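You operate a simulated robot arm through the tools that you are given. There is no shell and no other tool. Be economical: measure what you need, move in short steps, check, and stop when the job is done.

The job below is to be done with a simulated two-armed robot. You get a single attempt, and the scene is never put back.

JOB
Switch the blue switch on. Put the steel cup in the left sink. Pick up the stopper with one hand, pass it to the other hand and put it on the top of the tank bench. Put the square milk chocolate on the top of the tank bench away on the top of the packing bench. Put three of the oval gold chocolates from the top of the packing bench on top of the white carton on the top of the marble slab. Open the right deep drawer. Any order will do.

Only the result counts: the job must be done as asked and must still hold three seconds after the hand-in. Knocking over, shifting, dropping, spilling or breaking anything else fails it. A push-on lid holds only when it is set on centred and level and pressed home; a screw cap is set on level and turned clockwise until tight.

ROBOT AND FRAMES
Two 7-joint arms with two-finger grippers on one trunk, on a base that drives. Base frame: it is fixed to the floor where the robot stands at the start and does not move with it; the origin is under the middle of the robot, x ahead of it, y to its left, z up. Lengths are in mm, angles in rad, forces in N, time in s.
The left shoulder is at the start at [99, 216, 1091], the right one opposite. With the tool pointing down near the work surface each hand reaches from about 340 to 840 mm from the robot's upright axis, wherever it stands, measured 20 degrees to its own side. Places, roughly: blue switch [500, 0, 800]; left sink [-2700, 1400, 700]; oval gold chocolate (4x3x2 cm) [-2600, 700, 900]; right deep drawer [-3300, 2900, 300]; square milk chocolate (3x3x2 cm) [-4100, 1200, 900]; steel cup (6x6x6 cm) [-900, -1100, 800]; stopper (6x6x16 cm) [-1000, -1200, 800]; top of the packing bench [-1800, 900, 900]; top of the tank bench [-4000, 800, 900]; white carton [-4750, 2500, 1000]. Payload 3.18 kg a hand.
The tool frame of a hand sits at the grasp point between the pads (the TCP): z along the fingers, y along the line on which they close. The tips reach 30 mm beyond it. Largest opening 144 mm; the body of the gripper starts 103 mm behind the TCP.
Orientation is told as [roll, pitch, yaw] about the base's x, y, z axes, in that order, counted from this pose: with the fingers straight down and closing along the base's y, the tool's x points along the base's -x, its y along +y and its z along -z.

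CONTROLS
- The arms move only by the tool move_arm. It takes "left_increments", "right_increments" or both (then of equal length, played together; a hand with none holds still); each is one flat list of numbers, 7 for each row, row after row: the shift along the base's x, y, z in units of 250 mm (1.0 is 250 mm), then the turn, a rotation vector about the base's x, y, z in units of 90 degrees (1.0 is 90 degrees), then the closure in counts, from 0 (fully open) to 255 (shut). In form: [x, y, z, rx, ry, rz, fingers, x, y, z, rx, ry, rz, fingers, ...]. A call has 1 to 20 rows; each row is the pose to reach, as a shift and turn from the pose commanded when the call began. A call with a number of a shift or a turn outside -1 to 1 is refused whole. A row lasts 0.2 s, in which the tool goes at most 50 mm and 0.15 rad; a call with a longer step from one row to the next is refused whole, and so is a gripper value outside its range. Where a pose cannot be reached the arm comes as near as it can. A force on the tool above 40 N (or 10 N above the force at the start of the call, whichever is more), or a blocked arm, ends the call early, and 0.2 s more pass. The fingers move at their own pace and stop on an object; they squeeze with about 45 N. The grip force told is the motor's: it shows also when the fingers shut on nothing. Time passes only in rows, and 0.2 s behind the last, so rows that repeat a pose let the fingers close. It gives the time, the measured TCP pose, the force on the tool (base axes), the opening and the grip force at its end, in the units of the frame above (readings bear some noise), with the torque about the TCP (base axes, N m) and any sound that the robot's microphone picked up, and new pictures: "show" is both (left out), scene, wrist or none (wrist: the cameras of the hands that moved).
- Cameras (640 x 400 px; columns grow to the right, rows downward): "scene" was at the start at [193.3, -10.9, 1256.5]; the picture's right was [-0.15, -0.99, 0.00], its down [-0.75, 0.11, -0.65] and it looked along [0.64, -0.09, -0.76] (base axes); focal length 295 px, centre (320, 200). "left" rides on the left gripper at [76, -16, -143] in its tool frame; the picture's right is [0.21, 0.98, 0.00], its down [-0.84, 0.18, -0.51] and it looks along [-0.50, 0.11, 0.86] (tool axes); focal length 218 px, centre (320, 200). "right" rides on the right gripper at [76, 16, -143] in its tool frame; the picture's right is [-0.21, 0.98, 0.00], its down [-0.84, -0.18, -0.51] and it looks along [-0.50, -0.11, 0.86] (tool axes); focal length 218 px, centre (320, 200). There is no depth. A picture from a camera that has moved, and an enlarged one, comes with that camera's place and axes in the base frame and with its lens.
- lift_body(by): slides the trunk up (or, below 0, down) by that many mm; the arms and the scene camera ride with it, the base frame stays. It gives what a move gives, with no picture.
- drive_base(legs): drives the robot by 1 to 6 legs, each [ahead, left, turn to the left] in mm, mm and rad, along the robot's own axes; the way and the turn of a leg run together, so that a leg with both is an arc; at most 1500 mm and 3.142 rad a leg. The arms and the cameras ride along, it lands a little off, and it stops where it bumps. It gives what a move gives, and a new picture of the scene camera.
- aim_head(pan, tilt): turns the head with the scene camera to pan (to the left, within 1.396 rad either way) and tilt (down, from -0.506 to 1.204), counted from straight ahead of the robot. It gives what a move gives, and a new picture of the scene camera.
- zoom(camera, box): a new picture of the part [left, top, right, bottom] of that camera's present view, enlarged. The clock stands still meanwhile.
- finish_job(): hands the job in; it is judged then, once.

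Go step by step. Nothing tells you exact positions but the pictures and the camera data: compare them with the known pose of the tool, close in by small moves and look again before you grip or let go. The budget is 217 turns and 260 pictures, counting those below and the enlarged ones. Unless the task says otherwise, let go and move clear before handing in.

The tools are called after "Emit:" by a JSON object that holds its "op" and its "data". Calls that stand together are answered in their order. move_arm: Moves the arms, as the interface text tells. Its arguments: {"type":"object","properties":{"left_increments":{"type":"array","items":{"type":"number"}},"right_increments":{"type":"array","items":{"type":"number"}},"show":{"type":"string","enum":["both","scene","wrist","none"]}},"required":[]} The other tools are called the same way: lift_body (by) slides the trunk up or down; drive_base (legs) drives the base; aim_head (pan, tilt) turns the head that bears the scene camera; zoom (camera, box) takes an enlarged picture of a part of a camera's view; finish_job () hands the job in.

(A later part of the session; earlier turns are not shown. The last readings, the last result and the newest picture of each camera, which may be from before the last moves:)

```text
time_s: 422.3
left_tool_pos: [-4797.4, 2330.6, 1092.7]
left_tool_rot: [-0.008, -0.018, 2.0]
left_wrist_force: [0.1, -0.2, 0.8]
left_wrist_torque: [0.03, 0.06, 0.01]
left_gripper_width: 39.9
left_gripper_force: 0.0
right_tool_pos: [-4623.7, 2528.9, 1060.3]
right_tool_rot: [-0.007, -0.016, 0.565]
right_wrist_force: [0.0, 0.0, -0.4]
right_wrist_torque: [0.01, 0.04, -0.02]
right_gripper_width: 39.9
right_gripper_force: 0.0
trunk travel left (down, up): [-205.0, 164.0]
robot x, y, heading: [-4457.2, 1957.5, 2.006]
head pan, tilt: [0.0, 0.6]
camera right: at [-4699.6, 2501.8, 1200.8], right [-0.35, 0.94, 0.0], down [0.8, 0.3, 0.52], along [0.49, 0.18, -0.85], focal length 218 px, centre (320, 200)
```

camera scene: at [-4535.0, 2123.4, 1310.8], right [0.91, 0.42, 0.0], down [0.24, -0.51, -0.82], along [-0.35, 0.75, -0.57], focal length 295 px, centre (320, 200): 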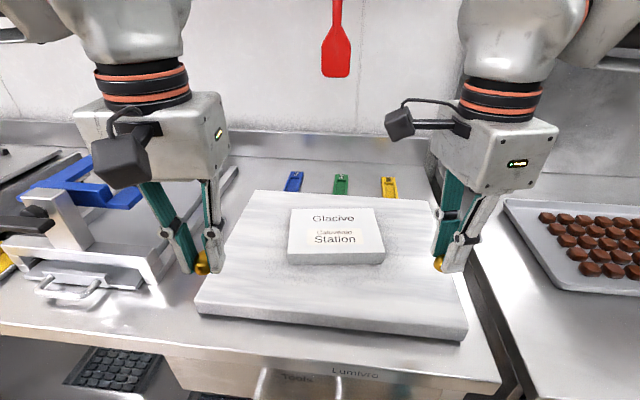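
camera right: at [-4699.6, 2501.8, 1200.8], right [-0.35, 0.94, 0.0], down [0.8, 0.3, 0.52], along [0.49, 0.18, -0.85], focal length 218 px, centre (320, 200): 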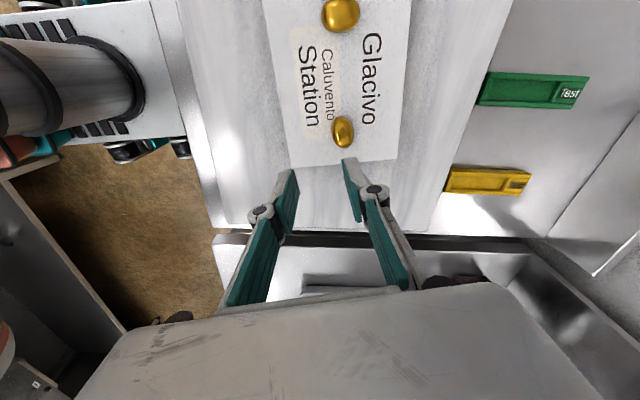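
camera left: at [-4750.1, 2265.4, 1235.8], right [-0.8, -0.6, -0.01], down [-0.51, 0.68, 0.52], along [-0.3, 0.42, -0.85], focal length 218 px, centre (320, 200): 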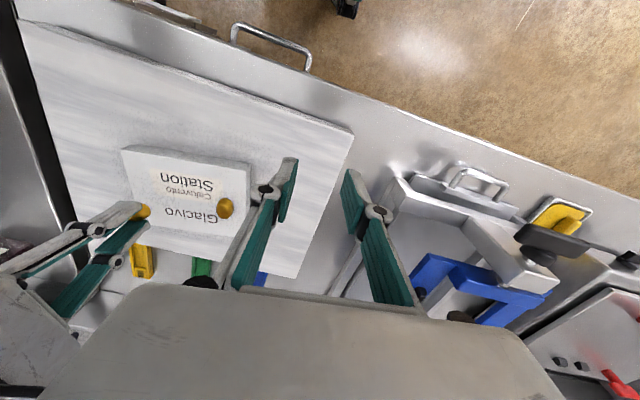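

Two golds are on the carton. While here I'll open the drawer: retract the right hand, then drive along toward the white deep drawers.

Emit:
{"op": "move_arm", "data": {"right_increments": [0.05, -0.12, 0.02, 0, 0, -0.03, 184, 0.1, -0.25, 0.04, 0, 0, -0.06, 184, 0.16, -0.38, 0.04, 0, 0, -0.083, 184, 0.22, -0.5, 0.04, 0, 0, -0.083, 184, 0.28, -0.62, 0.04, 0, 0, -0.083, 184], "show": "none"}}

Emit:
{"op": "drive_base", "data": {"legs": [[-400, 0, 0], [0, -1150, 0]]}}

Emit:
{"op": "aim_head", "data": {"pan": -0.1, "tilt": 0.75}}

```text
time_s: 423.5
left_tool_pos: [-4797.7, 2330.0, 1093.3]
left_tool_rot: [-0.006, -0.017, 2.001]
left_wrist_force: [-0.3, 0.5, 0.3]
left_wrist_torque: [-0.01, 0.05, 0.02]
left_gripper_width: 40.2
left_gripper_force: 0.1
right_tool_pos: [-4556.2, 2374.4, 1068.7]
right_tool_rot: [-0.007, -0.016, 0.435]
right_wrist_force: [0.9, 0.8, -0.2]
right_wrist_torque: [0.01, 0.04, 0.04]
right_gripper_width: 39.9
right_gripper_force: 0.0
trunk travel left (down, up): [-205.0, 164.0]
robot x, y, heading: [-4458.0, 1960.7, 2.004]
head pan, tilt: [0.0, 0.6]
```

```text
time_s: 435.5
left_tool_pos: [-3645.4, 2446.3, 1093.5]
left_tool_rot: [-0.006, -0.018, 2.018]
left_wrist_force: [-0.3, 0.1, 0.1]
left_wrist_torque: [0.02, 0.0, 0.01]
left_gripper_width: 39.9
left_gripper_force: 0.0
right_tool_pos: [-3404.1, 2495.5, 1068.3]
right_tool_rot: [-0.007, -0.015, 0.453]
right_wrist_force: [-0.4, 0.1, 0.0]
right_wrist_torque: [0.02, -0.01, 0.02]
right_gripper_width: 40.1
right_gripper_force: 0.1
trunk travel left (down, up): [-205.0, 164.0]
robot x, y, heading: [-3298.4, 2080.7, 2.024]
head pan, tilt: [0.0, 0.6]
camera scene: at [-3379.1, 2243.1, 1310.8], right [0.9, 0.44, 0.0], down [0.25, -0.51, -0.83], along [-0.36, 0.74, -0.56], focal length 295 px, centre (320, 200)
```

scene: 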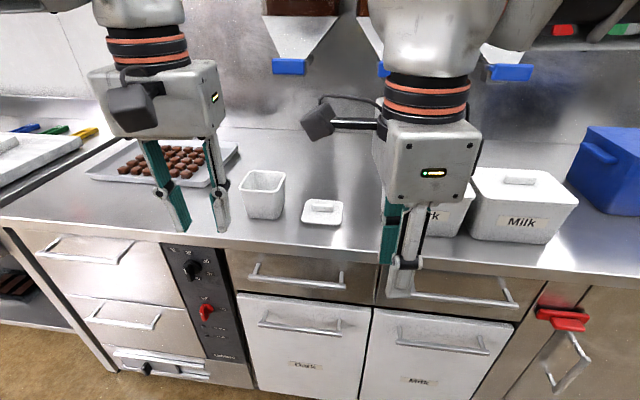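

```text
time_s: 436.2
left_tool_pos: [-3644.7, 2446.4, 1092.9]
left_tool_rot: [-0.006, -0.016, 2.016]
left_wrist_force: [-0.4, 0.7, 0.3]
left_wrist_torque: [-0.04, -0.01, -0.01]
left_gripper_width: 40.0
left_gripper_force: 0.0
right_tool_pos: [-3404.7, 2495.3, 1066.1]
right_tool_rot: [-0.008, -0.017, 0.456]
right_wrist_force: [-0.8, -0.3, 0.2]
right_wrist_torque: [-0.02, 0.0, -0.02]
right_gripper_width: 39.9
right_gripper_force: 0.1
trunk travel left (down, up): [-205.0, 164.0]
robot x, y, heading: [-3299.7, 2080.9, 2.021]
head pan, tilt: [-0.099, 0.75]
camera scene: at [-3369.2, 2241.3, 1298.0], right [0.94, 0.35, 0.0], down [0.24, -0.64, -0.73], along [-0.25, 0.69, -0.68], focal length 295 px, centre (320, 200)
```

scene: 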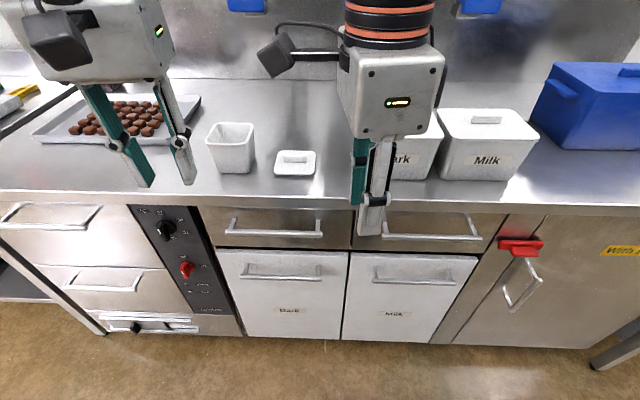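

The right deep drawer ("Milk") handle bar is at about (-3281,2715,628). Square up to the counter, then turn the right hand to point forward with the fingers closing vertically.

Emit:
{"op": "drive_base", "data": {"legs": [[0, 0, -0.138]]}}

Emit:
{"op": "move_arm", "data": {"right_increments": [0.02, 0.02, -0.08, 0.0826, 0.0266, 0, 174, 0.05, 0.05, -0.16, 0.165, 0.053, 0, 174, 0.08, 0.08, -0.24, 0.248, 0.08, 0, 174, 0.11, 0.11, -0.32, 0.33, 0.1065, 0, 174, 0.14, 0.15, -0.4, 0.413, 0.133, 0, 174, 0.17, 0.2, -0.48, 0.496, 0.16, 0, 174, 0.2, 0.25, -0.56, 0.578, 0.186, 0, 174, 0.23, 0.3, -0.64, 0.661, 0.213, 0, 174, 0.26, 0.35, -0.72, 0.744, 0.24, 0, 174, 0.28, 0.4, -0.8, 0.826, 0.266, 0, 174, 0.296, 0.44, -0.88, 0.909, 0.293, 0, 174, 0.296, 0.44, -0.9, 0.909, 0.293, 0, 174], "show": "scene"}}

```text
time_s: 437.2
left_tool_pos: [-3591.0, 2491.3, 1092.9]
left_tool_rot: [-0.008, -0.019, 1.879]
left_wrist_force: [-0.1, -0.3, -0.4]
left_wrist_torque: [0.0, 0.03, 0.0]
left_gripper_width: 40.0
left_gripper_force: 0.0
right_tool_pos: [-3345.9, 2505.1, 1067.6]
right_tool_rot: [-0.006, -0.016, 0.317]
right_wrist_force: [1.1, 0.5, 0.2]
right_wrist_torque: [-0.05, 0.03, 0.01]
right_gripper_width: 40.1
right_gripper_force: 0.0
trunk travel left (down, up): [-205.0, 164.0]
robot x, y, heading: [-3295.8, 2080.4, 1.885]
head pan, tilt: [-0.099, 0.75]
camera scene: at [-3345.8, 2249.5, 1298.0], right [0.98, 0.21, 0.0], down [0.14, -0.67, -0.73], along [-0.16, 0.71, -0.68], focal length 295 px, centre (320, 200)
```

scene: 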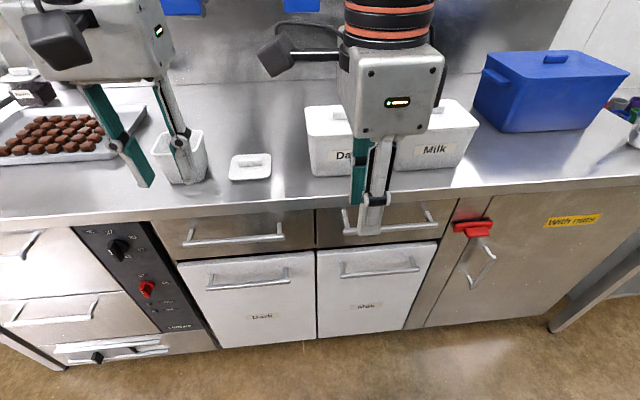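

```text
time_s: 439.3
left_tool_pos: [-3592.0, 2490.4, 1092.5]
left_tool_rot: [-0.008, -0.017, 1.876]
left_wrist_force: [-0.6, -0.2, 0.0]
left_wrist_torque: [0.02, 0.0, -0.04]
left_gripper_width: 40.0
left_gripper_force: 0.0
right_tool_pos: [-3291.9, 2644.7, 953.4]
right_tool_rot: [1.133, 0.181, 0.057]
right_wrist_force: [-1.2, 0.1, -0.2]
right_wrist_torque: [-0.01, 0.02, -0.02]
right_gripper_width: 46.0
right_gripper_force: 0.1
right hand out of reach, approached as far as the arm can: row 5, 6, 7, 8, 9, 10
trunk travel left (down, up): [-205.0, 164.0]
robot x, y, heading: [-3297.6, 2079.2, 1.883]
head pan, tilt: [-0.099, 0.75]
stopped in row 10 (right hand): the arm was blocked; the commanded pose is now the measured one
camera scene: at [-3346.4, 2249.2, 1297.8], right [0.98, 0.21, 0.0], down [0.14, -0.67, -0.73], along [-0.15, 0.71, -0.68], focal length 295 px, centre (320, 200)
```

scene: 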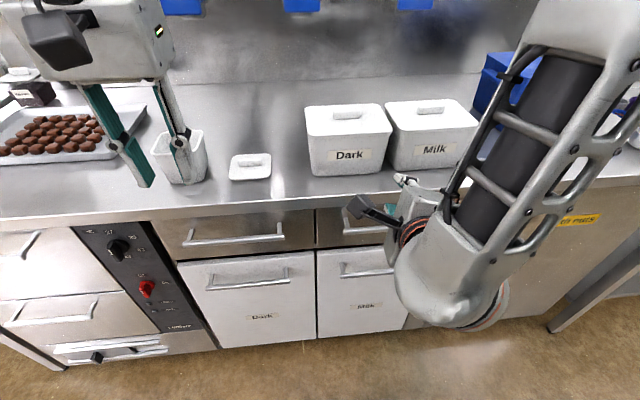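

The arm can't get that low from this trunk height. Back off a little, lower the trunk, and square up the hand.

Emit:
{"op": "drive_base", "data": {"legs": [[-90, 0, 0]]}}

Emit:
{"op": "lift_body", "data": {"by": -200}}

Emit:
{"op": "move_arm", "data": {"right_increments": [0, 0, -0.05, 0.012, -0.037, 0.054, 174, 0, 0, -0.12, 0.024, -0.074, 0.107, 174, 0, 0, -0.2, 0.036, -0.111, 0.161, 174, 0, 0, -0.3, 0.036, -0.111, 0.161, 174, 0, 0, -0.3, 0.036, -0.111, 0.161, 174], "show": "wrist"}}

```text
time_s: 440.4
left_tool_pos: [-3563.3, 2404.4, 1091.9]
left_tool_rot: [-0.006, -0.019, 1.877]
left_wrist_force: [-0.5, -0.3, 0.0]
left_wrist_torque: [0.06, -0.03, 0.01]
left_gripper_width: 40.2
left_gripper_force: 0.0
right_tool_pos: [-3263.2, 2559.1, 955.4]
right_tool_rot: [1.137, 0.183, 0.058]
right_wrist_force: [0.2, -1.1, 0.6]
right_wrist_torque: [0.0, 0.01, 0.02]
right_gripper_width: 45.7
right_gripper_force: 0.0
trunk travel left (down, up): [-205.0, 164.0]
robot x, y, heading: [-3269.7, 1991.0, 1.883]
head pan, tilt: [-0.099, 0.75]
camera scene: at [-3318.4, 2162.9, 1298.0], right [0.98, 0.21, 0.0], down [0.14, -0.67, -0.73], along [-0.15, 0.72, -0.68], focal length 295 px, centre (320, 200)
```

scene: 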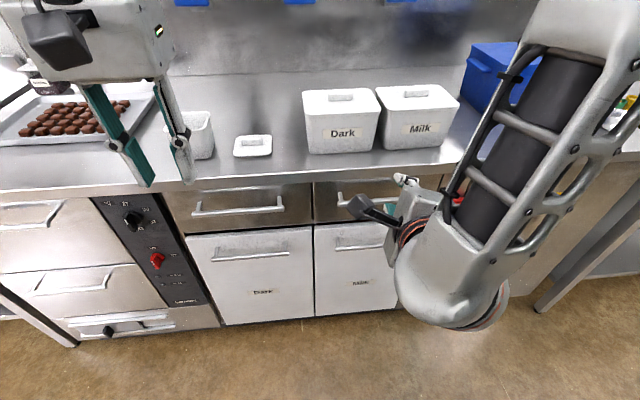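

```text
time_s: 442.6
left_tool_pos: [-3563.1, 2404.9, 892.9]
left_tool_rot: [-0.005, -0.019, 1.878]
left_wrist_force: [0.4, -0.7, 0.8]
left_wrist_torque: [0.03, 0.03, 0.02]
left_gripper_width: 40.2
left_gripper_force: 0.1
right_tool_pos: [-3234.8, 2468.6, 490.5]
right_tool_rot: [0.46, -0.023, 0.0]
right_wrist_force: [0.4, 0.6, 0.2]
right_wrist_torque: [0.04, 0.02, -0.02]
right_gripper_width: 45.9
right_gripper_force: 0.0
trunk travel left (down, up): [-5.0, 364.0]
robot x, y, heading: [-3274.2, 1995.1, 1.885]
head pan, tilt: [-0.099, 0.75]
```

```text
time_s: 443.8
left_tool_pos: [-3564.1, 2405.1, 891.7]
left_tool_rot: [-0.007, -0.019, 1.878]
left_wrist_force: [0.4, 0.8, 0.8]
left_wrist_torque: [0.01, -0.02, 0.0]
left_gripper_width: 40.0
left_gripper_force: 0.1
right_tool_pos: [-3258.2, 2469.5, 444.5]
right_tool_rot: [0.487, -0.209, 0.224]
right_wrist_force: [-0.1, 0.3, -0.2]
right_wrist_torque: [0.0, 0.01, -0.03]
right_gripper_width: 46.1
right_gripper_force: 0.0
right hand out of reach, approached as far as the arm can: row 1, 2, 3, 4, 5
trunk travel left (down, up): [-5.0, 364.0]
robot x, y, heading: [-3273.1, 1994.8, 1.884]
head pan, tilt: [-0.099, 0.75]
camera right: at [-3346.0, 2395.5, 560.5], right [-0.09, 0.87, 0.49], down [0.82, -0.22, 0.53], along [0.57, 0.45, -0.69], focal length 218 px, centre (320, 200)
```

right: 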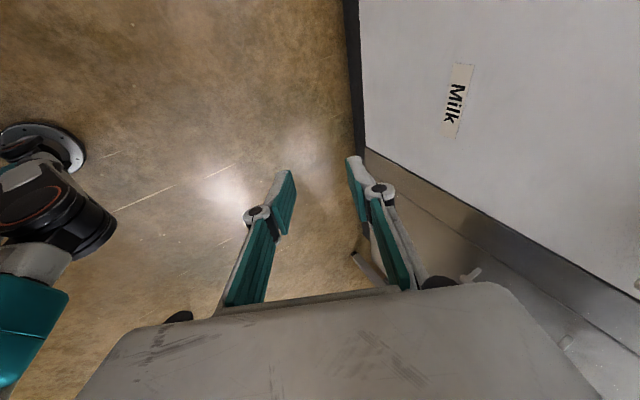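

The hand is now tilted with fingers closing across the bar's direction. Raise it to just above handle height and tilt a bit more.

Emit:
{"op": "move_arm", "data": {"right_increments": [0, 0, 0.16, 0.03, 0.01, 0, 174, 0, 0, 0.33, 0.06, 0.02, 0, 174, 0, 0.02, 0.5, 0.09, 0.03, 0, 174, 0, 0.04, 0.67, 0.12, 0.04, 0, 174, 0, 0.06, 0.84, 0.158, 0.051, 0, 174, 0, 0.1, 0.98, 0.158, 0.051, 0, 174, 0, 0.1, 0.98, 0.158, 0.051, 0, 174], "show": "both"}}

```text
time_s: 444.4
left_tool_pos: [-3562.3, 2405.1, 892.0]
left_tool_rot: [-0.007, -0.018, 1.877]
left_wrist_force: [-0.1, 0.8, -0.7]
left_wrist_torque: [0.0, 0.0, 0.01]
left_gripper_width: 39.8
left_gripper_force: 0.1
right_tool_pos: [-3173.8, 2463.5, 491.7]
right_tool_rot: [0.521, -0.375, 0.164]
right_wrist_force: [-0.4, -0.2, 0.1]
right_wrist_torque: [-0.02, 0.03, -0.03]
right_gripper_width: 45.8
right_gripper_force: 0.2
right hand out of reach, approached as far as the arm can: row 3
trunk travel left (down, up): [-5.0, 364.0]
robot x, y, heading: [-3270.6, 1992.5, 1.884]
head pan, tilt: [-0.099, 0.75]
stopped in row 3 (right hand): the arm was blocked; the commanded pose is now the measured one
camera scene: at [-3378.2, 2349.6, 1052.4], right [0.98, 0.21, 0.0], down [0.14, -0.67, -0.73], along [-0.15, 0.71, -0.68], focal length 295 px, centre (320, 200)
camera right: at [-3282.1, 2388.1, 586.0], right [-0.12, 0.84, 0.53], down [0.71, -0.3, 0.64], along [0.69, 0.46, -0.56], focal length 218 px, centre (320, 200)
```

scene: 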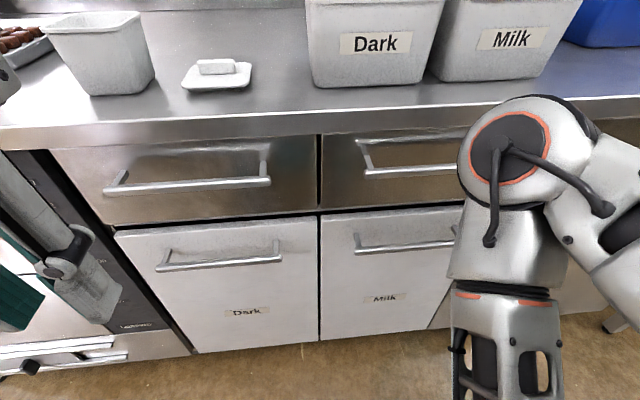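
right: 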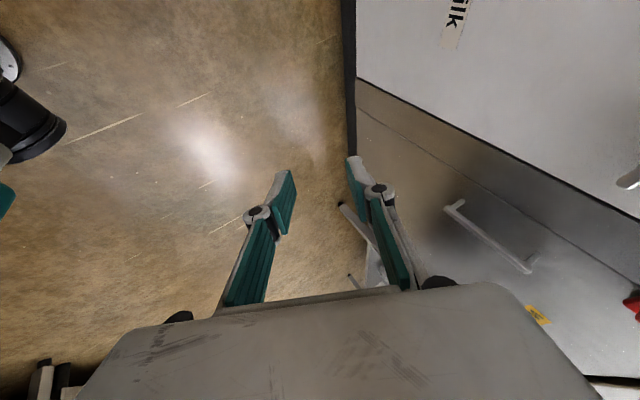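

The right arm's elbow is against the counter. Back away and recover its posture by raising it with the trunk.

Emit:
{"op": "drive_base", "data": {"legs": [[-140, 0, 0]]}}

Emit:
{"op": "move_arm", "data": {"right_increments": [0, -0.1, 0.05, -0.04, 0.03, 0, 174, 0, -0.2, 0.12, -0.08, 0.06, 0, 174, 0, -0.28, 0.2, -0.12, 0.09, 0, 174, -0.05, -0.3, 0.3, -0.16, 0.12, 0, 174, -0.1, -0.3, 0.42, -0.2, 0.15, 0, 174, -0.15, -0.3, 0.55, -0.25, 0.18, 0, 174, -0.2, -0.3, 0.7, -0.3, 0.2, 0, 174, -0.2, -0.3, 0.85, -0.34, 0.22, 0, 174], "show": "scene"}}

```text
time_s: 445.7
left_tool_pos: [-3521.7, 2274.2, 893.4]
left_tool_rot: [-0.007, -0.015, 1.88]
left_wrist_force: [-1.1, 0.5, -0.2]
left_wrist_torque: [0.04, 0.0, -0.02]
left_gripper_width: 40.0
left_gripper_force: 0.0
right_tool_pos: [-3132.2, 2336.6, 492.5]
right_tool_rot: [0.528, -0.375, 0.162]
right_wrist_force: [0.4, 1.2, 0.9]
right_wrist_torque: [0.01, 0.0, 0.02]
right_gripper_width: 45.7
right_gripper_force: 0.0
trunk travel left (down, up): [-5.0, 364.0]
robot x, y, heading: [-3229.1, 1869.1, 1.878]
head pan, tilt: [-0.099, 0.75]
camera scene: at [-3337.0, 2218.6, 1052.7], right [0.98, 0.21, 0.0], down [0.14, -0.67, -0.73], along [-0.16, 0.71, -0.68], focal length 295 px, centre (320, 200)
```

scene: 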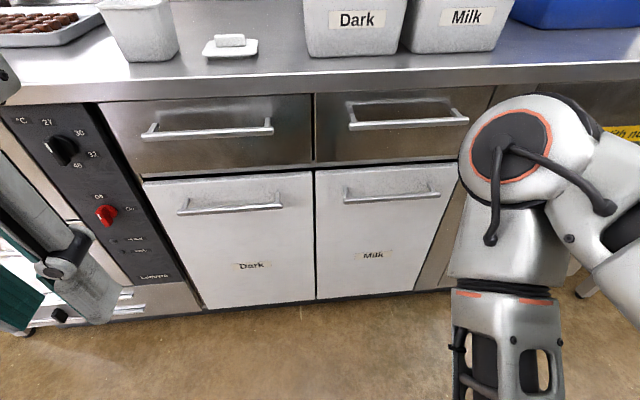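

```text
time_s: 447.5
left_tool_pos: [-3521.6, 2274.5, 893.4]
left_tool_rot: [-0.008, -0.017, 1.88]
left_wrist_force: [-0.2, 0.4, -0.2]
left_wrist_torque: [0.05, 0.07, -0.02]
left_gripper_width: 40.1
left_gripper_force: 0.1
right_tool_pos: [-3258.4, 2318.5, 717.7]
right_tool_rot: [0.069, 0.075, 0.236]
right_wrist_force: [0.2, 0.3, -0.2]
right_wrist_torque: [0.01, 0.03, -0.01]
right_gripper_width: 46.2
right_gripper_force: 0.1
right hand out of reach, approached as far as the arm can: row 1, 2, 3, 4, 5, 6, 7, 8
trunk travel left (down, up): [-5.0, 364.0]
robot x, y, heading: [-3232.7, 1862.8, 1.885]
head pan, tilt: [-0.099, 0.75]
camera scene: at [-3336.4, 2218.7, 1052.8], right [0.98, 0.21, 0.0], down [0.14, -0.67, -0.73], along [-0.16, 0.71, -0.68], focal length 295 px, centre (320, 200)
```

scene: 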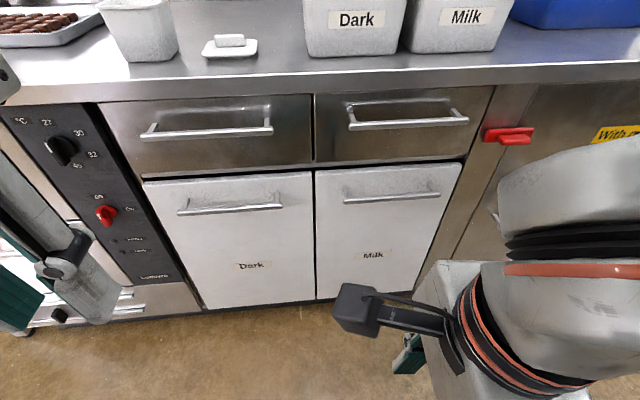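

Recovered. With the trunk low, tilt the hand ~60° forward while reaching out toward the handle (so the wrist stays well clear of the shoulder).

Emit:
{"op": "move_arm", "data": {"right_increments": [0.01, 0.11, 0, 0.07, 0.023, 0.005, 174, 0.02, 0.22, 0, 0.14, 0.046, 0.01, 174, 0.03, 0.33, 0, 0.212, 0.069, 0.015, 174, 0.04, 0.44, -0.02, 0.283, 0.092, 0.02, 174, 0.05, 0.55, -0.04, 0.354, 0.115, 0.027, 174, 0.06, 0.66, -0.06, 0.425, 0.138, 0.034, 174, 0.075, 0.77, -0.08, 0.495, 0.161, 0.041, 174, 0.09, 0.88, -0.1, 0.566, 0.184, 0.048, 174, 0.1, 0.99, -0.1, 0.636, 0.207, 0.048, 174, 0.1, 0.99, -0.1, 0.636, 0.207, 0.048, 174], "show": "both"}}

```text
time_s: 449.7
left_tool_pos: [-3516.7, 2275.5, 894.0]
left_tool_rot: [-0.003, -0.018, 1.877]
left_wrist_force: [1.5, -0.3, 0.2]
left_wrist_torque: [-0.06, 0.18, 0.06]
left_gripper_width: 39.9
left_gripper_force: 0.0
right_tool_pos: [-3217.0, 2552.8, 700.5]
right_tool_rot: [0.788, 0.094, 0.384]
right_wrist_force: [0.9, 0.7, -0.3]
right_wrist_torque: [0.01, 0.09, 0.1]
right_gripper_width: 45.8
right_gripper_force: 0.0
right hand out of reach, approached as far as the arm can: row 1, 2, 3, 4, 5, 6, 7, 8, 9, 10
trunk travel left (down, up): [-5.0, 364.0]
robot x, y, heading: [-3231.1, 1864.2, 1.885]
head pan, tilt: [-0.099, 0.75]
camera scene: at [-3332.6, 2219.9, 1052.7], right [0.98, 0.21, 0.0], down [0.14, -0.67, -0.73], along [-0.16, 0.71, -0.68], focal length 295 px, centre (320, 200)
camera right: at [-3244.9, 2446.2, 819.8], right [0.0, 0.74, 0.67], down [0.98, -0.13, 0.15], along [0.2, 0.66, -0.73], focal length 218 px, centre (320, 200)
```

scene: 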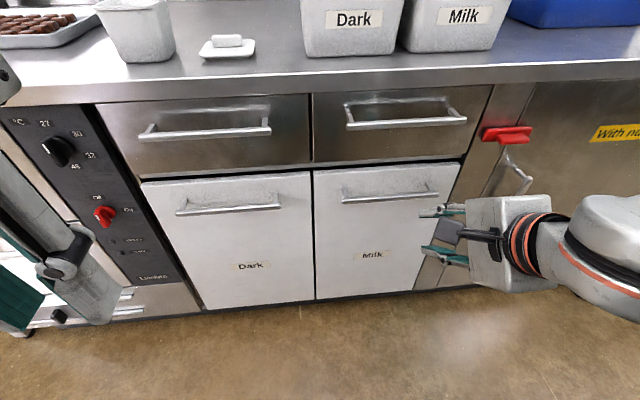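
right: 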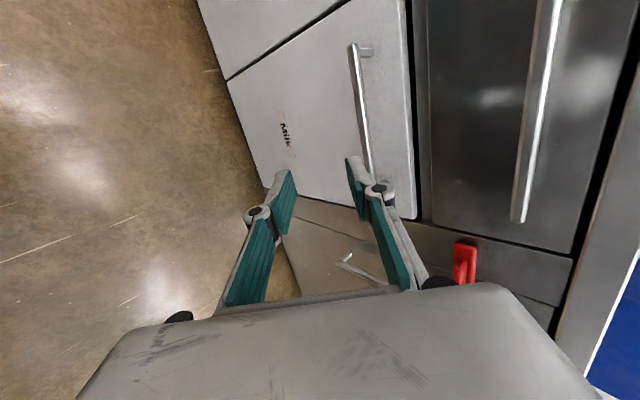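

Great posture: 45° tilt with the fingers closing across the bar. Bar centre ≈(-3285,2722,611). Move to a pre-grasp.

Emit:
{"op": "move_arm", "data": {"right_increments": [-0.017, 0.127, -0.02, 0, 0, 0, 195, -0.034, 0.254, -0.05, 0, 0, 0, 195, -0.051, 0.381, -0.09, 0, 0, 0, 195, -0.068, 0.508, -0.136, 0, 0, 0, 195, -0.068, 0.508, -0.136, 0, 0, 0, 195], "show": "both"}}

```text
time_s: 450.9
left_tool_pos: [-3522.6, 2274.4, 893.0]
left_tool_rot: [-0.007, -0.018, 1.879]
left_wrist_force: [0.5, 0.2, -0.7]
left_wrist_torque: [-0.02, -0.01, 0.01]
left_gripper_width: 39.8
left_gripper_force: 0.1
right_tool_pos: [-3237.9, 2684.5, 664.3]
right_tool_rot: [0.79, 0.091, 0.382]
right_wrist_force: [-0.2, 0.2, 0.4]
right_wrist_torque: [0.03, 0.01, -0.02]
right_gripper_width: 33.8
right_gripper_force: 0.1
trunk travel left (down, up): [-5.0, 364.0]
robot x, y, heading: [-3232.6, 1864.8, 1.883]
head pan, tilt: [-0.099, 0.75]
camera scene: at [-3337.1, 2218.9, 1052.6], right [0.98, 0.21, 0.0], down [0.15, -0.67, -0.73], along [-0.16, 0.71, -0.68], focal length 295 px, centre (320, 200)
camera right: at [-3264.9, 2575.1, 783.8], right [-0.01, 0.74, 0.67], down [0.98, -0.13, 0.15], along [0.2, 0.66, -0.72], focal length 218 px, centre (320, 200)
```

scene: 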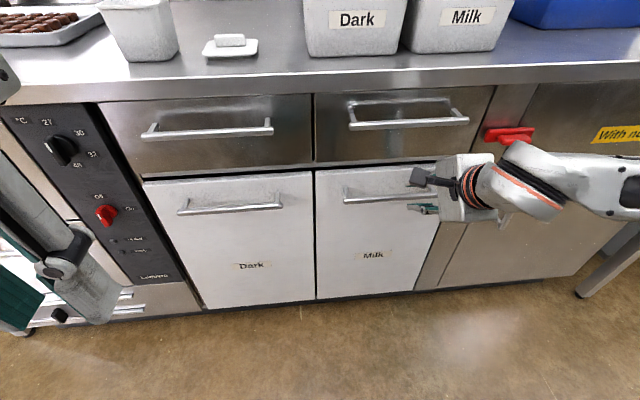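
right: 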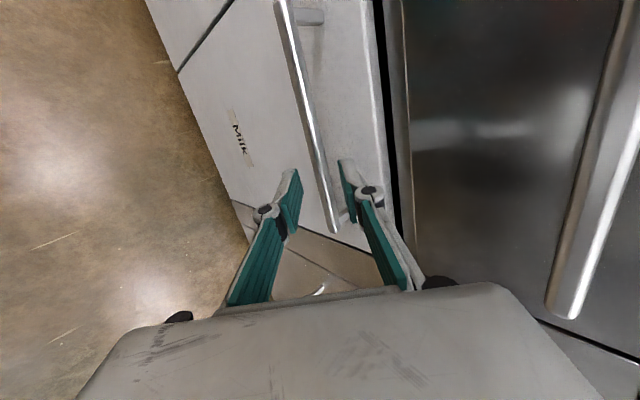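

The bar lies right between the fingers. Advance along the finger axis and close.

Emit:
{"op": "move_arm", "data": {"right_increments": [-0.026, 0.05, -0.056, 0, 0, 0, 195, -0.052, 0.101, -0.112, 0, 0, 0, 195, -0.078, 0.152, -0.168, 0, 0, 0, 195, -0.078, 0.152, -0.168, 0, 0, 0, 255, -0.078, 0.152, -0.168, 0, 0, 0, 255], "show": "wrist"}}

```text
time_s: 452.1
left_tool_pos: [-3522.2, 2274.4, 892.8]
left_tool_rot: [-0.008, -0.017, 1.88]
left_wrist_force: [-0.3, 0.2, -0.1]
left_wrist_torque: [-0.02, 0.02, 0.03]
left_gripper_width: 39.7
left_gripper_force: 0.2
right_tool_pos: [-3257.0, 2720.6, 622.3]
right_tool_rot: [0.787, 0.088, 0.385]
right_wrist_force: [4.1, -7.8, -2.8]
right_wrist_torque: [0.14, -0.68, 1.05]
right_gripper_width: 18.6
right_gripper_force: 44.9
trunk travel left (down, up): [-5.0, 364.0]
robot x, y, heading: [-3229.9, 1863.8, 1.884]
head pan, tilt: [-0.099, 0.75]
camera right: at [-3285.1, 2612.3, 741.2], right [-0.01, 0.74, 0.67], down [0.98, -0.13, 0.16], along [0.2, 0.66, -0.73], focal length 218 px, centre (320, 200)
```

right: 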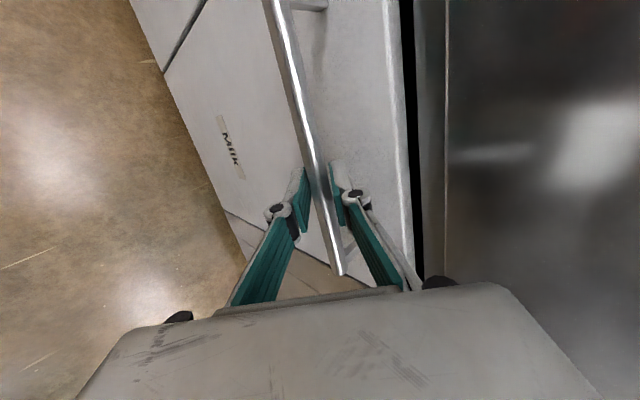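

Handle gripped. Pull straight out along the counter normal.

Emit:
{"op": "move_arm", "data": {"right_increments": [0.025, -0.078, 0, 0, 0, 0, 255, 0.06, -0.19, 0, 0, 0, 0, 255, 0.1, -0.31, 0, 0, 0, 0, 255, 0.14, -0.435, 0, 0, 0, 0, 255, 0.18, -0.56, 0, 0, 0, 0, 255, 0.22, -0.68, 0, 0, 0, 0, 255, 0.26, -0.81, 0, 0, 0, 0, 255, 0.307, -0.952, 0, 0, 0, 0, 255], "show": "scene"}}

```text
time_s: 452.8
left_tool_pos: [-3519.4, 2276.0, 893.2]
left_tool_rot: [-0.009, -0.018, 1.876]
left_wrist_force: [-0.2, 0.2, 0.6]
left_wrist_torque: [0.04, 0.0, 0.01]
left_gripper_width: 40.1
left_gripper_force: 0.1
right_tool_pos: [-3248.0, 2675.2, 623.3]
right_tool_rot: [0.788, 0.129, 0.364]
right_wrist_force: [3.7, 0.6, 0.0]
right_wrist_torque: [-0.15, -0.42, 1.32]
right_gripper_width: 19.6
right_gripper_force: 45.2
right hand out of reach, approached as far as the arm can: row 3
trunk travel left (down, up): [-5.0, 364.0]
robot x, y, heading: [-3230.5, 1862.4, 1.883]
head pan, tilt: [-0.099, 0.75]
stopped in row 3 (right hand): the force on the tool passed its limit at 66 N (the readings are from after the stop); the commanded pose is now the measured one
camera scene: at [-3335.4, 2218.6, 1053.0], right [0.98, 0.21, 0.0], down [0.14, -0.67, -0.73], along [-0.15, 0.72, -0.68], focal length 295 px, centre (320, 200)
```

scene: 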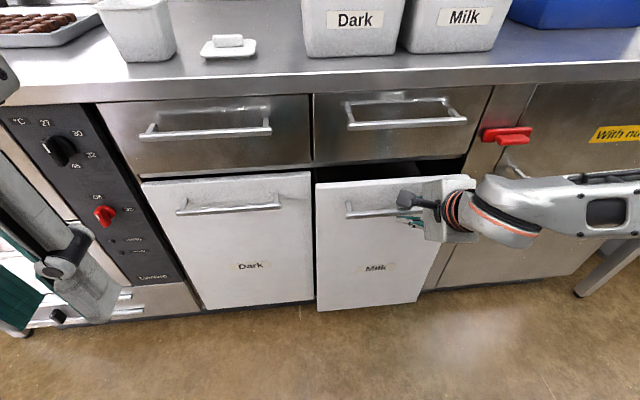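

It's opening. Keep pulling more gently.

Emit:
{"op": "move_arm", "data": {"right_increments": [0.012, -0.04, 0, 0, 0, 0, 255, 0.03, -0.095, 0, 0, 0, 0, 255, 0.05, -0.16, 0, 0, 0, 0, 255, 0.073, -0.228, 0, 0, 0, 0, 255, 0.096, -0.3, 0, 0, 0, 0, 255, 0.12, -0.372, 0, 0, 0, 0, 255, 0.143, -0.444, 0, 0, 0, 0, 255, 0.166, -0.516, 0, 0, 0, 0, 255, 0.19, -0.588, 0, 0, 0, 0, 255, 0.213, -0.66, 0, 0, 0, 0, 255], "show": "none"}}

```text
time_s: 454.2
left_tool_pos: [-3520.4, 2273.2, 895.1]
left_tool_rot: [-0.008, -0.022, 1.875]
left_wrist_force: [0.0, 0.3, -0.4]
left_wrist_torque: [0.07, 0.01, 0.01]
left_gripper_width: 39.8
left_gripper_force: 0.0
right_tool_pos: [-3236.5, 2658.1, 624.1]
right_tool_rot: [0.784, 0.134, 0.397]
right_wrist_force: [2.6, -10.6, -3.7]
right_wrist_torque: [-0.29, 0.11, 1.81]
right_gripper_width: 19.3
right_gripper_force: 45.6
right hand out of reach, approached as far as the arm can: row 1, 2, 3, 4, 5, 6
trunk travel left (down, up): [-5.0, 364.0]
robot x, y, heading: [-3231.5, 1864.3, 1.884]
head pan, tilt: [-0.099, 0.75]
stopped in row 6 (right hand): the force on the tool passed its limit at 164 N (the readings are from after the stop); the commanded pose is now the measured one
```

The arm's posture limits a pure pull; let the hand rotate toward vertical around the bar as it comes back.

Emit:
{"op": "move_arm", "data": {"right_increments": [0.005, -0.015, 0, -0.03, -0.01, 0, 255, 0.02, -0.06, 0, -0.07, -0.023, 0, 255, 0.04, -0.12, 0.0, -0.11, -0.036, 0, 255, 0.06, -0.18, 0.0, -0.15, -0.049, 0, 255, 0.08, -0.24, 0, -0.19, -0.062, 0, 255, 0.1, -0.3, 0, -0.23, -0.075, 0, 255, 0.12, -0.36, 0, -0.266, -0.087, 0, 255, 0.14, -0.43, 0, -0.3, -0.1, 0, 255], "show": "none"}}

```text
time_s: 456.0
left_tool_pos: [-3520.5, 2272.6, 894.2]
left_tool_rot: [-0.01, -0.021, 1.877]
left_wrist_force: [0.3, -0.5, 0.5]
left_wrist_torque: [0.03, 0.05, -0.01]
left_gripper_width: 40.1
left_gripper_force: 0.1
right_tool_pos: [-3200.9, 2551.0, 628.8]
right_tool_rot: [0.282, 0.153, 0.317]
right_wrist_force: [8.5, -7.7, 13.3]
right_wrist_torque: [-0.52, -0.46, 1.17]
right_gripper_width: 16.8
right_gripper_force: 44.7
trunk travel left (down, up): [-5.0, 364.0]
robot x, y, heading: [-3230.0, 1863.8, 1.877]
head pan, tilt: [-0.099, 0.75]
```

Working well (≈180 mm open). Continue.

Emit:
{"op": "move_arm", "data": {"right_increments": [0.01, -0.03, 0, -0.02, -0.006, 0, 255, 0.03, -0.09, 0, -0.05, -0.016, 0, 255, 0.055, -0.165, 0, -0.08, -0.026, 0, 255, 0.08, -0.24, 0, -0.11, -0.036, 0, 255, 0.105, -0.315, 0, -0.13, -0.042, 0, 255, 0.13, -0.39, 0, -0.15, -0.05, 0, 255, 0.155, -0.465, 0, -0.15, -0.05, 0, 255, 0.18, -0.54, 0, -0.15, -0.05, 0, 255, 0.2, -0.6, 0, -0.15, -0.05, 0, 255], "show": "scene"}}

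```text
time_s: 458.0
left_tool_pos: [-3520.7, 2272.7, 894.4]
left_tool_rot: [-0.007, -0.021, 1.879]
left_wrist_force: [1.2, 0.2, -0.6]
left_wrist_torque: [0.0, 0.0, 0.0]
left_gripper_width: 40.3
left_gripper_force: 0.1
right_tool_pos: [-3151.8, 2401.1, 627.5]
right_tool_rot: [0.031, 0.148, 0.285]
right_wrist_force: [7.2, -6.4, 16.7]
right_wrist_torque: [-0.72, -0.23, 1.27]
right_gripper_width: 14.0
right_gripper_force: 43.9
trunk travel left (down, up): [-5.0, 364.0]
robot x, y, heading: [-3227.0, 1865.5, 1.882]
head pan, tilt: [-0.099, 0.75]
camera scene: at [-3336.5, 2217.7, 1053.0], right [0.98, 0.21, 0.0], down [0.14, -0.67, -0.73], along [-0.16, 0.72, -0.68], focal length 295 px, centre (320, 200)
```

scene: 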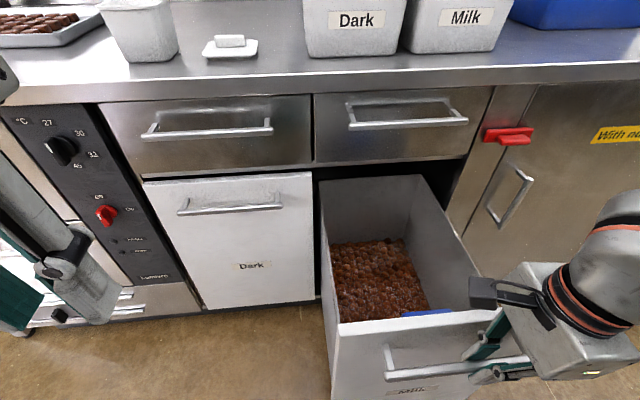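

The drawer is fully open. Release the handle and rise clear.

Emit:
{"op": "move_arm", "data": {"right_increments": [0, 0, 0, 0, 0, 0, 200, 0, 0, 0, 0, 0, 0, 170, 0, 0, 0, 0, 0, 0, 170, 0, 0, 0.1, 0, 0, 0, 170, 0, 0, 0.26, 0, 0, 0, 170, 0, 0, 0.44, 0, 0, 0, 170, 0, 0, 0.6, 0, 0, 0, 170, 0, 0, 0.78, 0, 0, 0, 170, 0, 0, 0.9, 0, 0, 0, 170], "show": "none"}}

Emit:
{"op": "lift_body", "data": {"by": 200}}

Emit:
{"op": "aim_head", "data": {"pan": 0.0, "tilt": 0.75}}

```text
time_s: 460.0
left_tool_pos: [-3522.6, 2274.0, 893.4]
left_tool_rot: [-0.008, -0.019, 1.876]
left_wrist_force: [0.1, -0.3, -0.4]
left_wrist_torque: [0.01, 0.01, 0.0]
left_gripper_width: 40.0
left_gripper_force: 0.0
right_tool_pos: [-3150.9, 2406.9, 852.1]
right_tool_rot: [0.038, 0.147, 0.28]
right_wrist_force: [0.0, -0.6, 0.6]
right_wrist_torque: [0.0, 0.0, 0.02]
right_gripper_width: 48.1
right_gripper_force: 0.1
trunk travel left (down, up): [-5.0, 364.0]
robot x, y, heading: [-3227.8, 1866.2, 1.882]
head pan, tilt: [-0.099, 0.75]
```

```text
time_s: 462.1
left_tool_pos: [-3521.9, 2276.2, 1091.3]
left_tool_rot: [-0.007, -0.016, 1.878]
left_wrist_force: [0.6, -0.3, 0.2]
left_wrist_torque: [-0.02, -0.05, 0.02]
left_gripper_width: 40.2
left_gripper_force: 0.1
right_tool_pos: [-3151.4, 2405.1, 1049.7]
right_tool_rot: [0.032, 0.146, 0.281]
right_wrist_force: [0.0, 0.6, -0.9]
right_wrist_torque: [-0.04, -0.02, -0.04]
right_gripper_width: 48.1
right_gripper_force: 0.1
trunk travel left (down, up): [-205.0, 164.0]
robot x, y, heading: [-3229.9, 1863.4, 1.883]
head pan, tilt: [-0.099, 0.75]
```

```text
time_s: 462.8
left_tool_pos: [-3521.6, 2275.4, 1092.5]
left_tool_rot: [-0.007, -0.018, 1.877]
left_wrist_force: [-0.1, 0.1, -1.2]
left_wrist_torque: [0.03, -0.01, -0.03]
left_gripper_width: 40.4
left_gripper_force: 0.1
right_tool_pos: [-3150.4, 2404.3, 1049.7]
right_tool_rot: [0.035, 0.145, 0.281]
right_wrist_force: [0.6, -0.7, 0.0]
right_wrist_torque: [0.0, 0.03, 0.0]
right_gripper_width: 48.0
right_gripper_force: 0.0
trunk travel left (down, up): [-205.0, 164.0]
robot x, y, heading: [-3230.5, 1868.8, 1.887]
head pan, tilt: [0.0, 0.75]
camera scene: at [-3284.5, 2031.5, 1298.0], right [0.95, 0.31, 0.0], down [0.21, -0.65, -0.73], along [-0.22, 0.7, -0.68], focal length 295 px, centre (320, 200)
```

scene: 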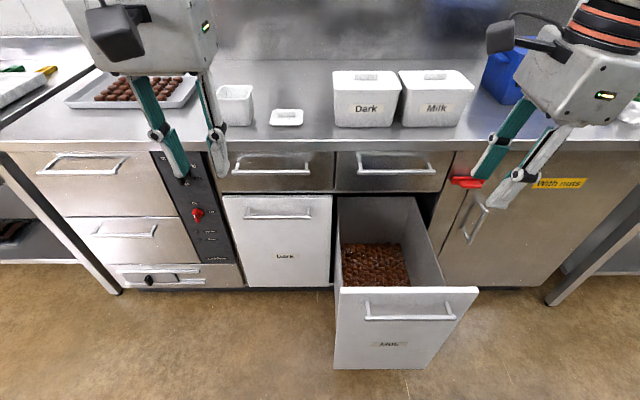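

Drawer open with contents in place. Now the third gold chocolate: drive back toward the packing bench.

Emit:
{"op": "drive_base", "data": {"legs": [[0, 450, 0], [250, 450, 0], [0, 0, 1.65], [823, 0, 0], [0, 0, 1.19], [1000, -60, 0]]}}

```text
time_s: 487.1
left_tool_pos: [-4786.7, 16.2, 1093.2]
left_tool_rot: [-0.007, -0.019, -1.539]
left_wrist_force: [0.1, -0.2, 0.2]
left_wrist_torque: [0.0, 0.03, -0.01]
left_gripper_width: 40.1
left_gripper_force: 0.0
right_tool_pos: [-5178.2, -7.8, 1051.0]
right_tool_rot: [0.037, 0.147, -3.138]
right_wrist_force: [0.1, 0.6, 0.0]
right_wrist_torque: [0.0, 0.02, -0.02]
right_gripper_width: 48.0
right_gripper_force: 0.1
trunk travel left (down, up): [-205.0, 164.0]
robot x, y, heading: [-4956.1, 489.9, -1.535]
head pan, tilt: [0.0, 0.75]
camera scene: at [-4950.5, 315.6, 1297.9], right [-1.0, -0.04, 0.0], down [-0.03, 0.68, -0.73], along [0.03, -0.73, -0.68], focal length 295 px, centre (320, 200)
```

scene: 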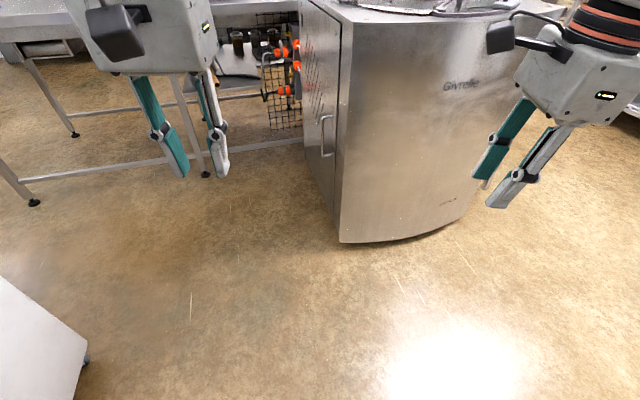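

Emit:
{"op": "drive_base", "data": {"legs": [[994, 391, 0], [0, 0, 1.935], [933, -640, 0], [1150, 0, 0], [0, 0, 1.8]]}}

```text
time_s: 494.0
left_tool_pos: [-4330.3, -917.3, 1098.6]
left_tool_rot: [-0.014, -0.031, -1.477]
left_wrist_force: [-0.2, -0.4, 0.2]
left_wrist_torque: [0.04, -0.04, 0.0]
left_gripper_width: 40.0
left_gripper_force: 0.0
right_tool_pos: [-4728.9, -968.4, 1051.0]
right_tool_rot: [0.031, 0.124, -3.096]
right_wrist_force: [-0.7, -0.4, 2.3]
right_wrist_torque: [-0.05, -0.03, -0.02]
right_gripper_width: 48.0
right_gripper_force: 0.1
trunk travel left (down, up): [-205.0, 164.0]
robot x, y, heading: [-4529.6, -469.6, -1.472]
head pan, tilt: [0.0, 0.75]
stopped in leg 2: the robot was blocked; the commanded pose is now the measured one
camera scene: at [-4510.4, -626.7, 1300.3], right [-1.0, -0.1, 0.01], down [-0.07, 0.67, -0.74], along [0.07, -0.74, -0.67], focal length 295 px, centre (320, 200)
```

scene: 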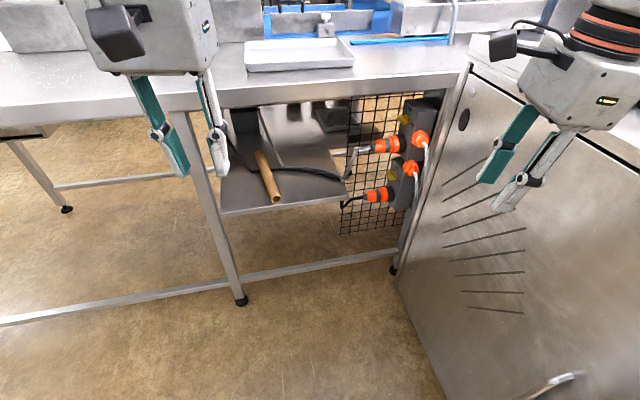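

Too close to the cooler to turn. Back up a little, then turn.

Emit:
{"op": "drive_base", "data": {"legs": [[-170, 60, 0], [0, 0, 1.87], [870, -760, 0], [1150, 0, 0], [0, 0, 1.8]]}}

```text
time_s: 502.9
left_tool_pos: [-3838.9, -69.5, 1094.5]
left_tool_rot: [-0.005, -0.019, 0.451]
left_wrist_force: [1.0, -0.9, 0.0]
left_wrist_torque: [0.0, 0.01, -0.01]
left_gripper_width: 40.0
left_gripper_force: 0.2
right_tool_pos: [-3652.4, -425.6, 1044.1]
right_tool_rot: [0.021, 0.135, -1.163]
right_wrist_force: [0.8, -0.5, -0.6]
right_wrist_torque: [0.04, 0.0, 0.0]
right_gripper_width: 47.8
right_gripper_force: 0.0
trunk travel left (down, up): [-205.0, 164.0]
robot x, y, heading: [-4203.1, -415.9, 0.459]
head pan, tilt: [0.0, 0.75]
stopped in leg 3: the robot was blocked; the commanded pose is now the measured one
camera scene: at [-4046.8, -340.5, 1297.8], right [0.44, -0.9, 0.0], down [-0.61, -0.3, -0.73], along [0.66, 0.32, -0.68], focal length 295 px, centre (320, 200)
```

scene: 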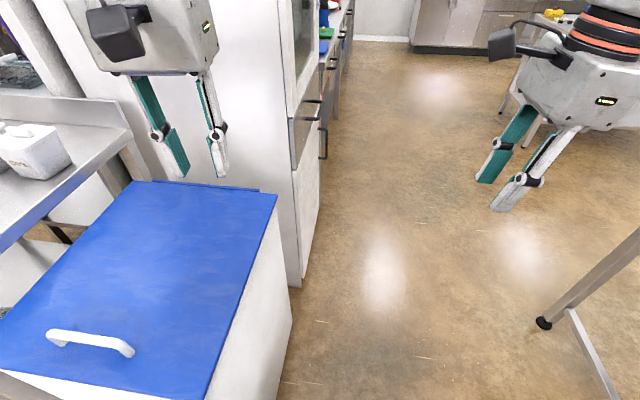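

Emit:
{"op": "drive_base", "data": {"legs": [[0, -420, 0], [565, -200, -0.06], [1130, 0, 0], [0, 0, 1.8]]}}

```text
time_s: 519.8
left_tool_pos: [-2806.5, 19.2, 1093.6]
left_tool_rot: [-0.007, -0.02, 2.219]
left_wrist_force: [0.4, 0.7, -0.1]
left_wrist_torque: [-0.01, 0.0, -0.01]
left_gripper_width: 40.0
left_gripper_force: 0.0
right_tool_pos: [-2495.5, 271.2, 1044.2]
right_tool_rot: [0.021, 0.132, 0.603]
right_wrist_force: [-0.6, -1.0, -0.8]
right_wrist_torque: [-0.01, 0.02, -0.02]
right_gripper_width: 47.7
right_gripper_force: 0.0
trunk travel left (down, up): [-205.0, 164.0]
robot x, y, heading: [-2398.1, -272.5, 2.227]
head pan, tilt: [0.0, 0.75]
camera scene: at [-2502.2, -129.4, 1298.0], right [0.79, 0.61, 0.0], down [0.42, -0.54, -0.73], along [-0.45, 0.58, -0.68], focal length 295 px, centre (320, 200)
```

scene: 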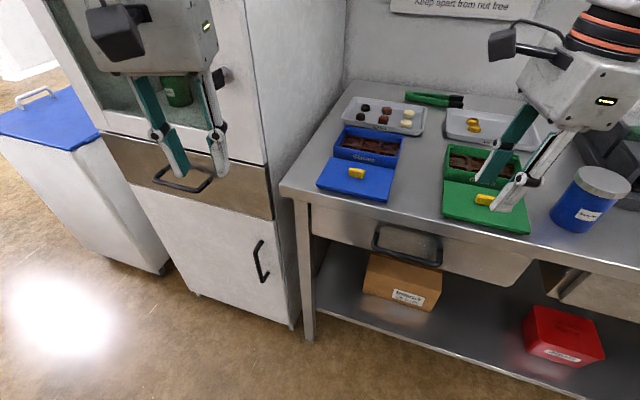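

Near the bench again. Tuck the left hand, level the right hand, then move into the picking position.

Emit:
{"op": "move_arm", "data": {"left_increments": [0.1, -0.125, 0, 0, 0, 0, 184, 0.196, -0.25, 0, 0, 0, 0, 184, 0.196, -0.25, 0, 0, 0, 0, 184], "right_increments": [0, 0, 0.02, 0.018, -0.038, -0.07, 174, 0, 0, 0.04, 0.037, -0.077, -0.14, 174, 0, 0, 0.04, 0.037, -0.077, -0.155, 174], "show": "none"}}

Emit:
{"op": "drive_base", "data": {"legs": [[0, -238, 0], [231, 0, -0.02]]}}

```text
time_s: 520.6
left_tool_pos: [-2758.8, -43.4, 1092.3]
left_tool_rot: [-0.007, -0.018, 2.22]
left_wrist_force: [-0.9, -1.0, -0.6]
left_wrist_torque: [0.0, -0.01, -0.05]
left_gripper_width: 39.8
left_gripper_force: 0.0
right_tool_pos: [-2494.9, 272.5, 1054.5]
right_tool_rot: [0.017, 0.0, 0.361]
right_wrist_force: [0.3, 0.6, 0.4]
right_wrist_torque: [0.02, -0.02, -0.02]
right_gripper_width: 45.8
right_gripper_force: 0.2
trunk travel left (down, up): [-205.0, 164.0]
robot x, y, heading: [-2391.5, -264.8, 2.226]
head pan, tilt: [0.0, 0.75]
```

```text
time_s: 524.6
left_tool_pos: [-2701.7, 287.3, 1092.9]
left_tool_rot: [-0.008, -0.02, 2.198]
left_wrist_force: [-0.3, -0.5, -0.5]
left_wrist_torque: [-0.03, -0.03, -0.02]
left_gripper_width: 40.2
left_gripper_force: 0.1
right_tool_pos: [-2429.9, 597.1, 1054.0]
right_tool_rot: [0.017, 0.0, 0.34]
right_wrist_force: [-0.2, 1.1, 0.1]
right_wrist_torque: [-0.04, 0.0, -0.02]
right_gripper_width: 45.9
right_gripper_force: 0.1
trunk travel left (down, up): [-205.0, 164.0]
robot x, y, heading: [-2340.9, 54.1, 2.202]
head pan, tilt: [0.0, 0.75]
camera scene: at [-2447.1, 195.9, 1297.9], right [0.81, 0.59, 0.0], down [0.4, -0.55, -0.73], along [-0.43, 0.59, -0.68], focal length 295 px, centre (320, 200)
```

scene: 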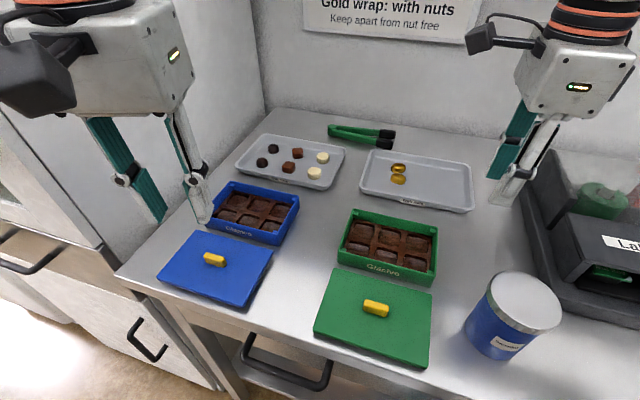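

Golds G2/GBL remain at about (-2607,706) and (-2623,738). Hover over the front one with a narrow opening.

Emit:
{"op": "move_arm", "data": {"right_increments": [-0.14, 0.085, -0.06, -0.006, -0.004, 0.02, 198, -0.28, 0.17, -0.12, -0.01, -0.004, 0.04, 198, -0.43, 0.255, -0.18, -0.01, -0.004, 0.04, 198, -0.57, 0.34, -0.25, -0.01, -0.004, 0.04, 198, -0.712, 0.424, -0.33, -0.01, -0.004, 0.04, 198, -0.712, 0.424, -0.4, -0.01, -0.004, 0.04, 198], "show": "wrist"}}

```text
time_s: 526.0
left_tool_pos: [-2701.7, 288.3, 1093.1]
left_tool_rot: [-0.006, -0.019, 2.197]
left_wrist_force: [-0.2, -0.7, 1.3]
left_wrist_torque: [-0.01, 0.0, -0.02]
left_gripper_width: 39.8
left_gripper_force: 0.1
right_tool_pos: [-2609.8, 704.3, 953.7]
right_tool_rot: [0.0, 0.002, 0.404]
right_wrist_force: [-0.3, 0.4, -0.3]
right_wrist_torque: [-0.01, 0.0, 0.0]
right_gripper_width: 32.2
right_gripper_force: 0.1
trunk travel left (down, up): [-205.0, 164.0]
robot x, y, heading: [-2342.8, 55.4, 2.211]
head pan, tilt: [0.0, 0.75]
camera right: at [-2686.5, 689.3, 1097.2], right [-0.19, 0.98, 0.0], down [0.85, 0.17, 0.51], along [0.5, 0.1, -0.86], focal length 218 px, centre (320, 200)
```

right: 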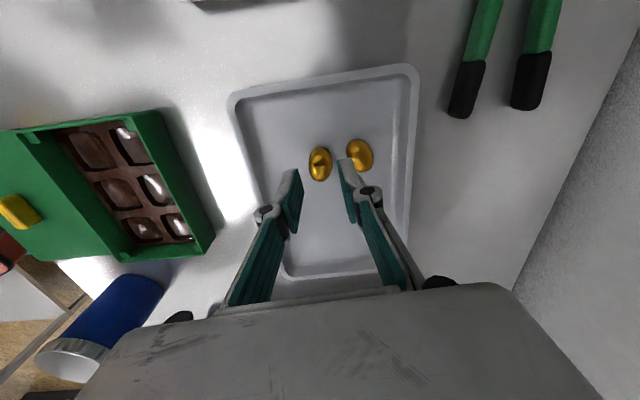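

Centred with the far finger in the gap. Descend, close and lift.

Emit:
{"op": "move_arm", "data": {"right_increments": [0, -0.005, -0.07, 0, 0, 0, 198, 0, -0.005, -0.13, 0, 0, 0, 198, 0, -0.005, -0.158, 0, 0, 0, 198, 0, -0.005, -0.16, 0, 0, 0, 225, 0, -0.005, -0.16, 0, 0, 0, 255, 0, -0.005, -0.16, 0, 0, 0, 255, 0, -0.005, -0.08, 0, 0, 0, 255, 0, -0.005, 0.02, 0, 0, 0, 255], "show": "wrist"}}

```text
time_s: 527.8
left_tool_pos: [-2701.3, 286.6, 1092.7]
left_tool_rot: [-0.006, -0.022, 2.2]
left_wrist_force: [0.3, 1.1, -0.6]
left_wrist_torque: [0.01, -0.01, 0.02]
left_gripper_width: 40.0
left_gripper_force: 0.0
right_tool_pos: [-2607.9, 699.1, 959.1]
right_tool_rot: [-0.001, 0.001, 0.404]
right_wrist_force: [-0.2, 0.4, -0.3]
right_wrist_torque: [-0.01, -0.01, -0.01]
right_gripper_width: 19.3
right_gripper_force: 45.3
trunk travel left (down, up): [-205.0, 164.0]
robot x, y, heading: [-2341.0, 55.1, 2.204]
head pan, tilt: [0.0, 0.75]
camera right: at [-2684.9, 684.1, 1103.0], right [-0.19, 0.98, 0.0], down [0.85, 0.17, 0.51], along [0.5, 0.1, -0.86], focal length 218 px, centre (320, 200)
```

right: 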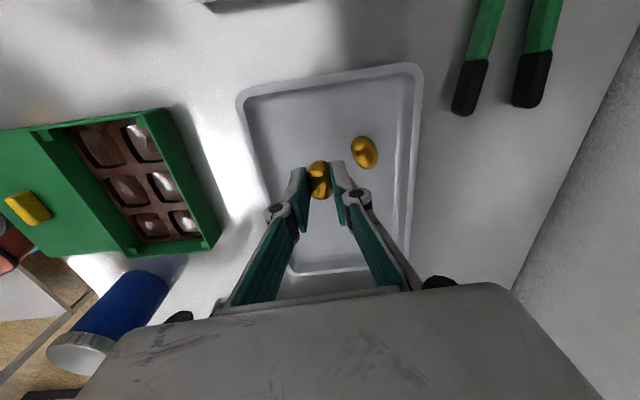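

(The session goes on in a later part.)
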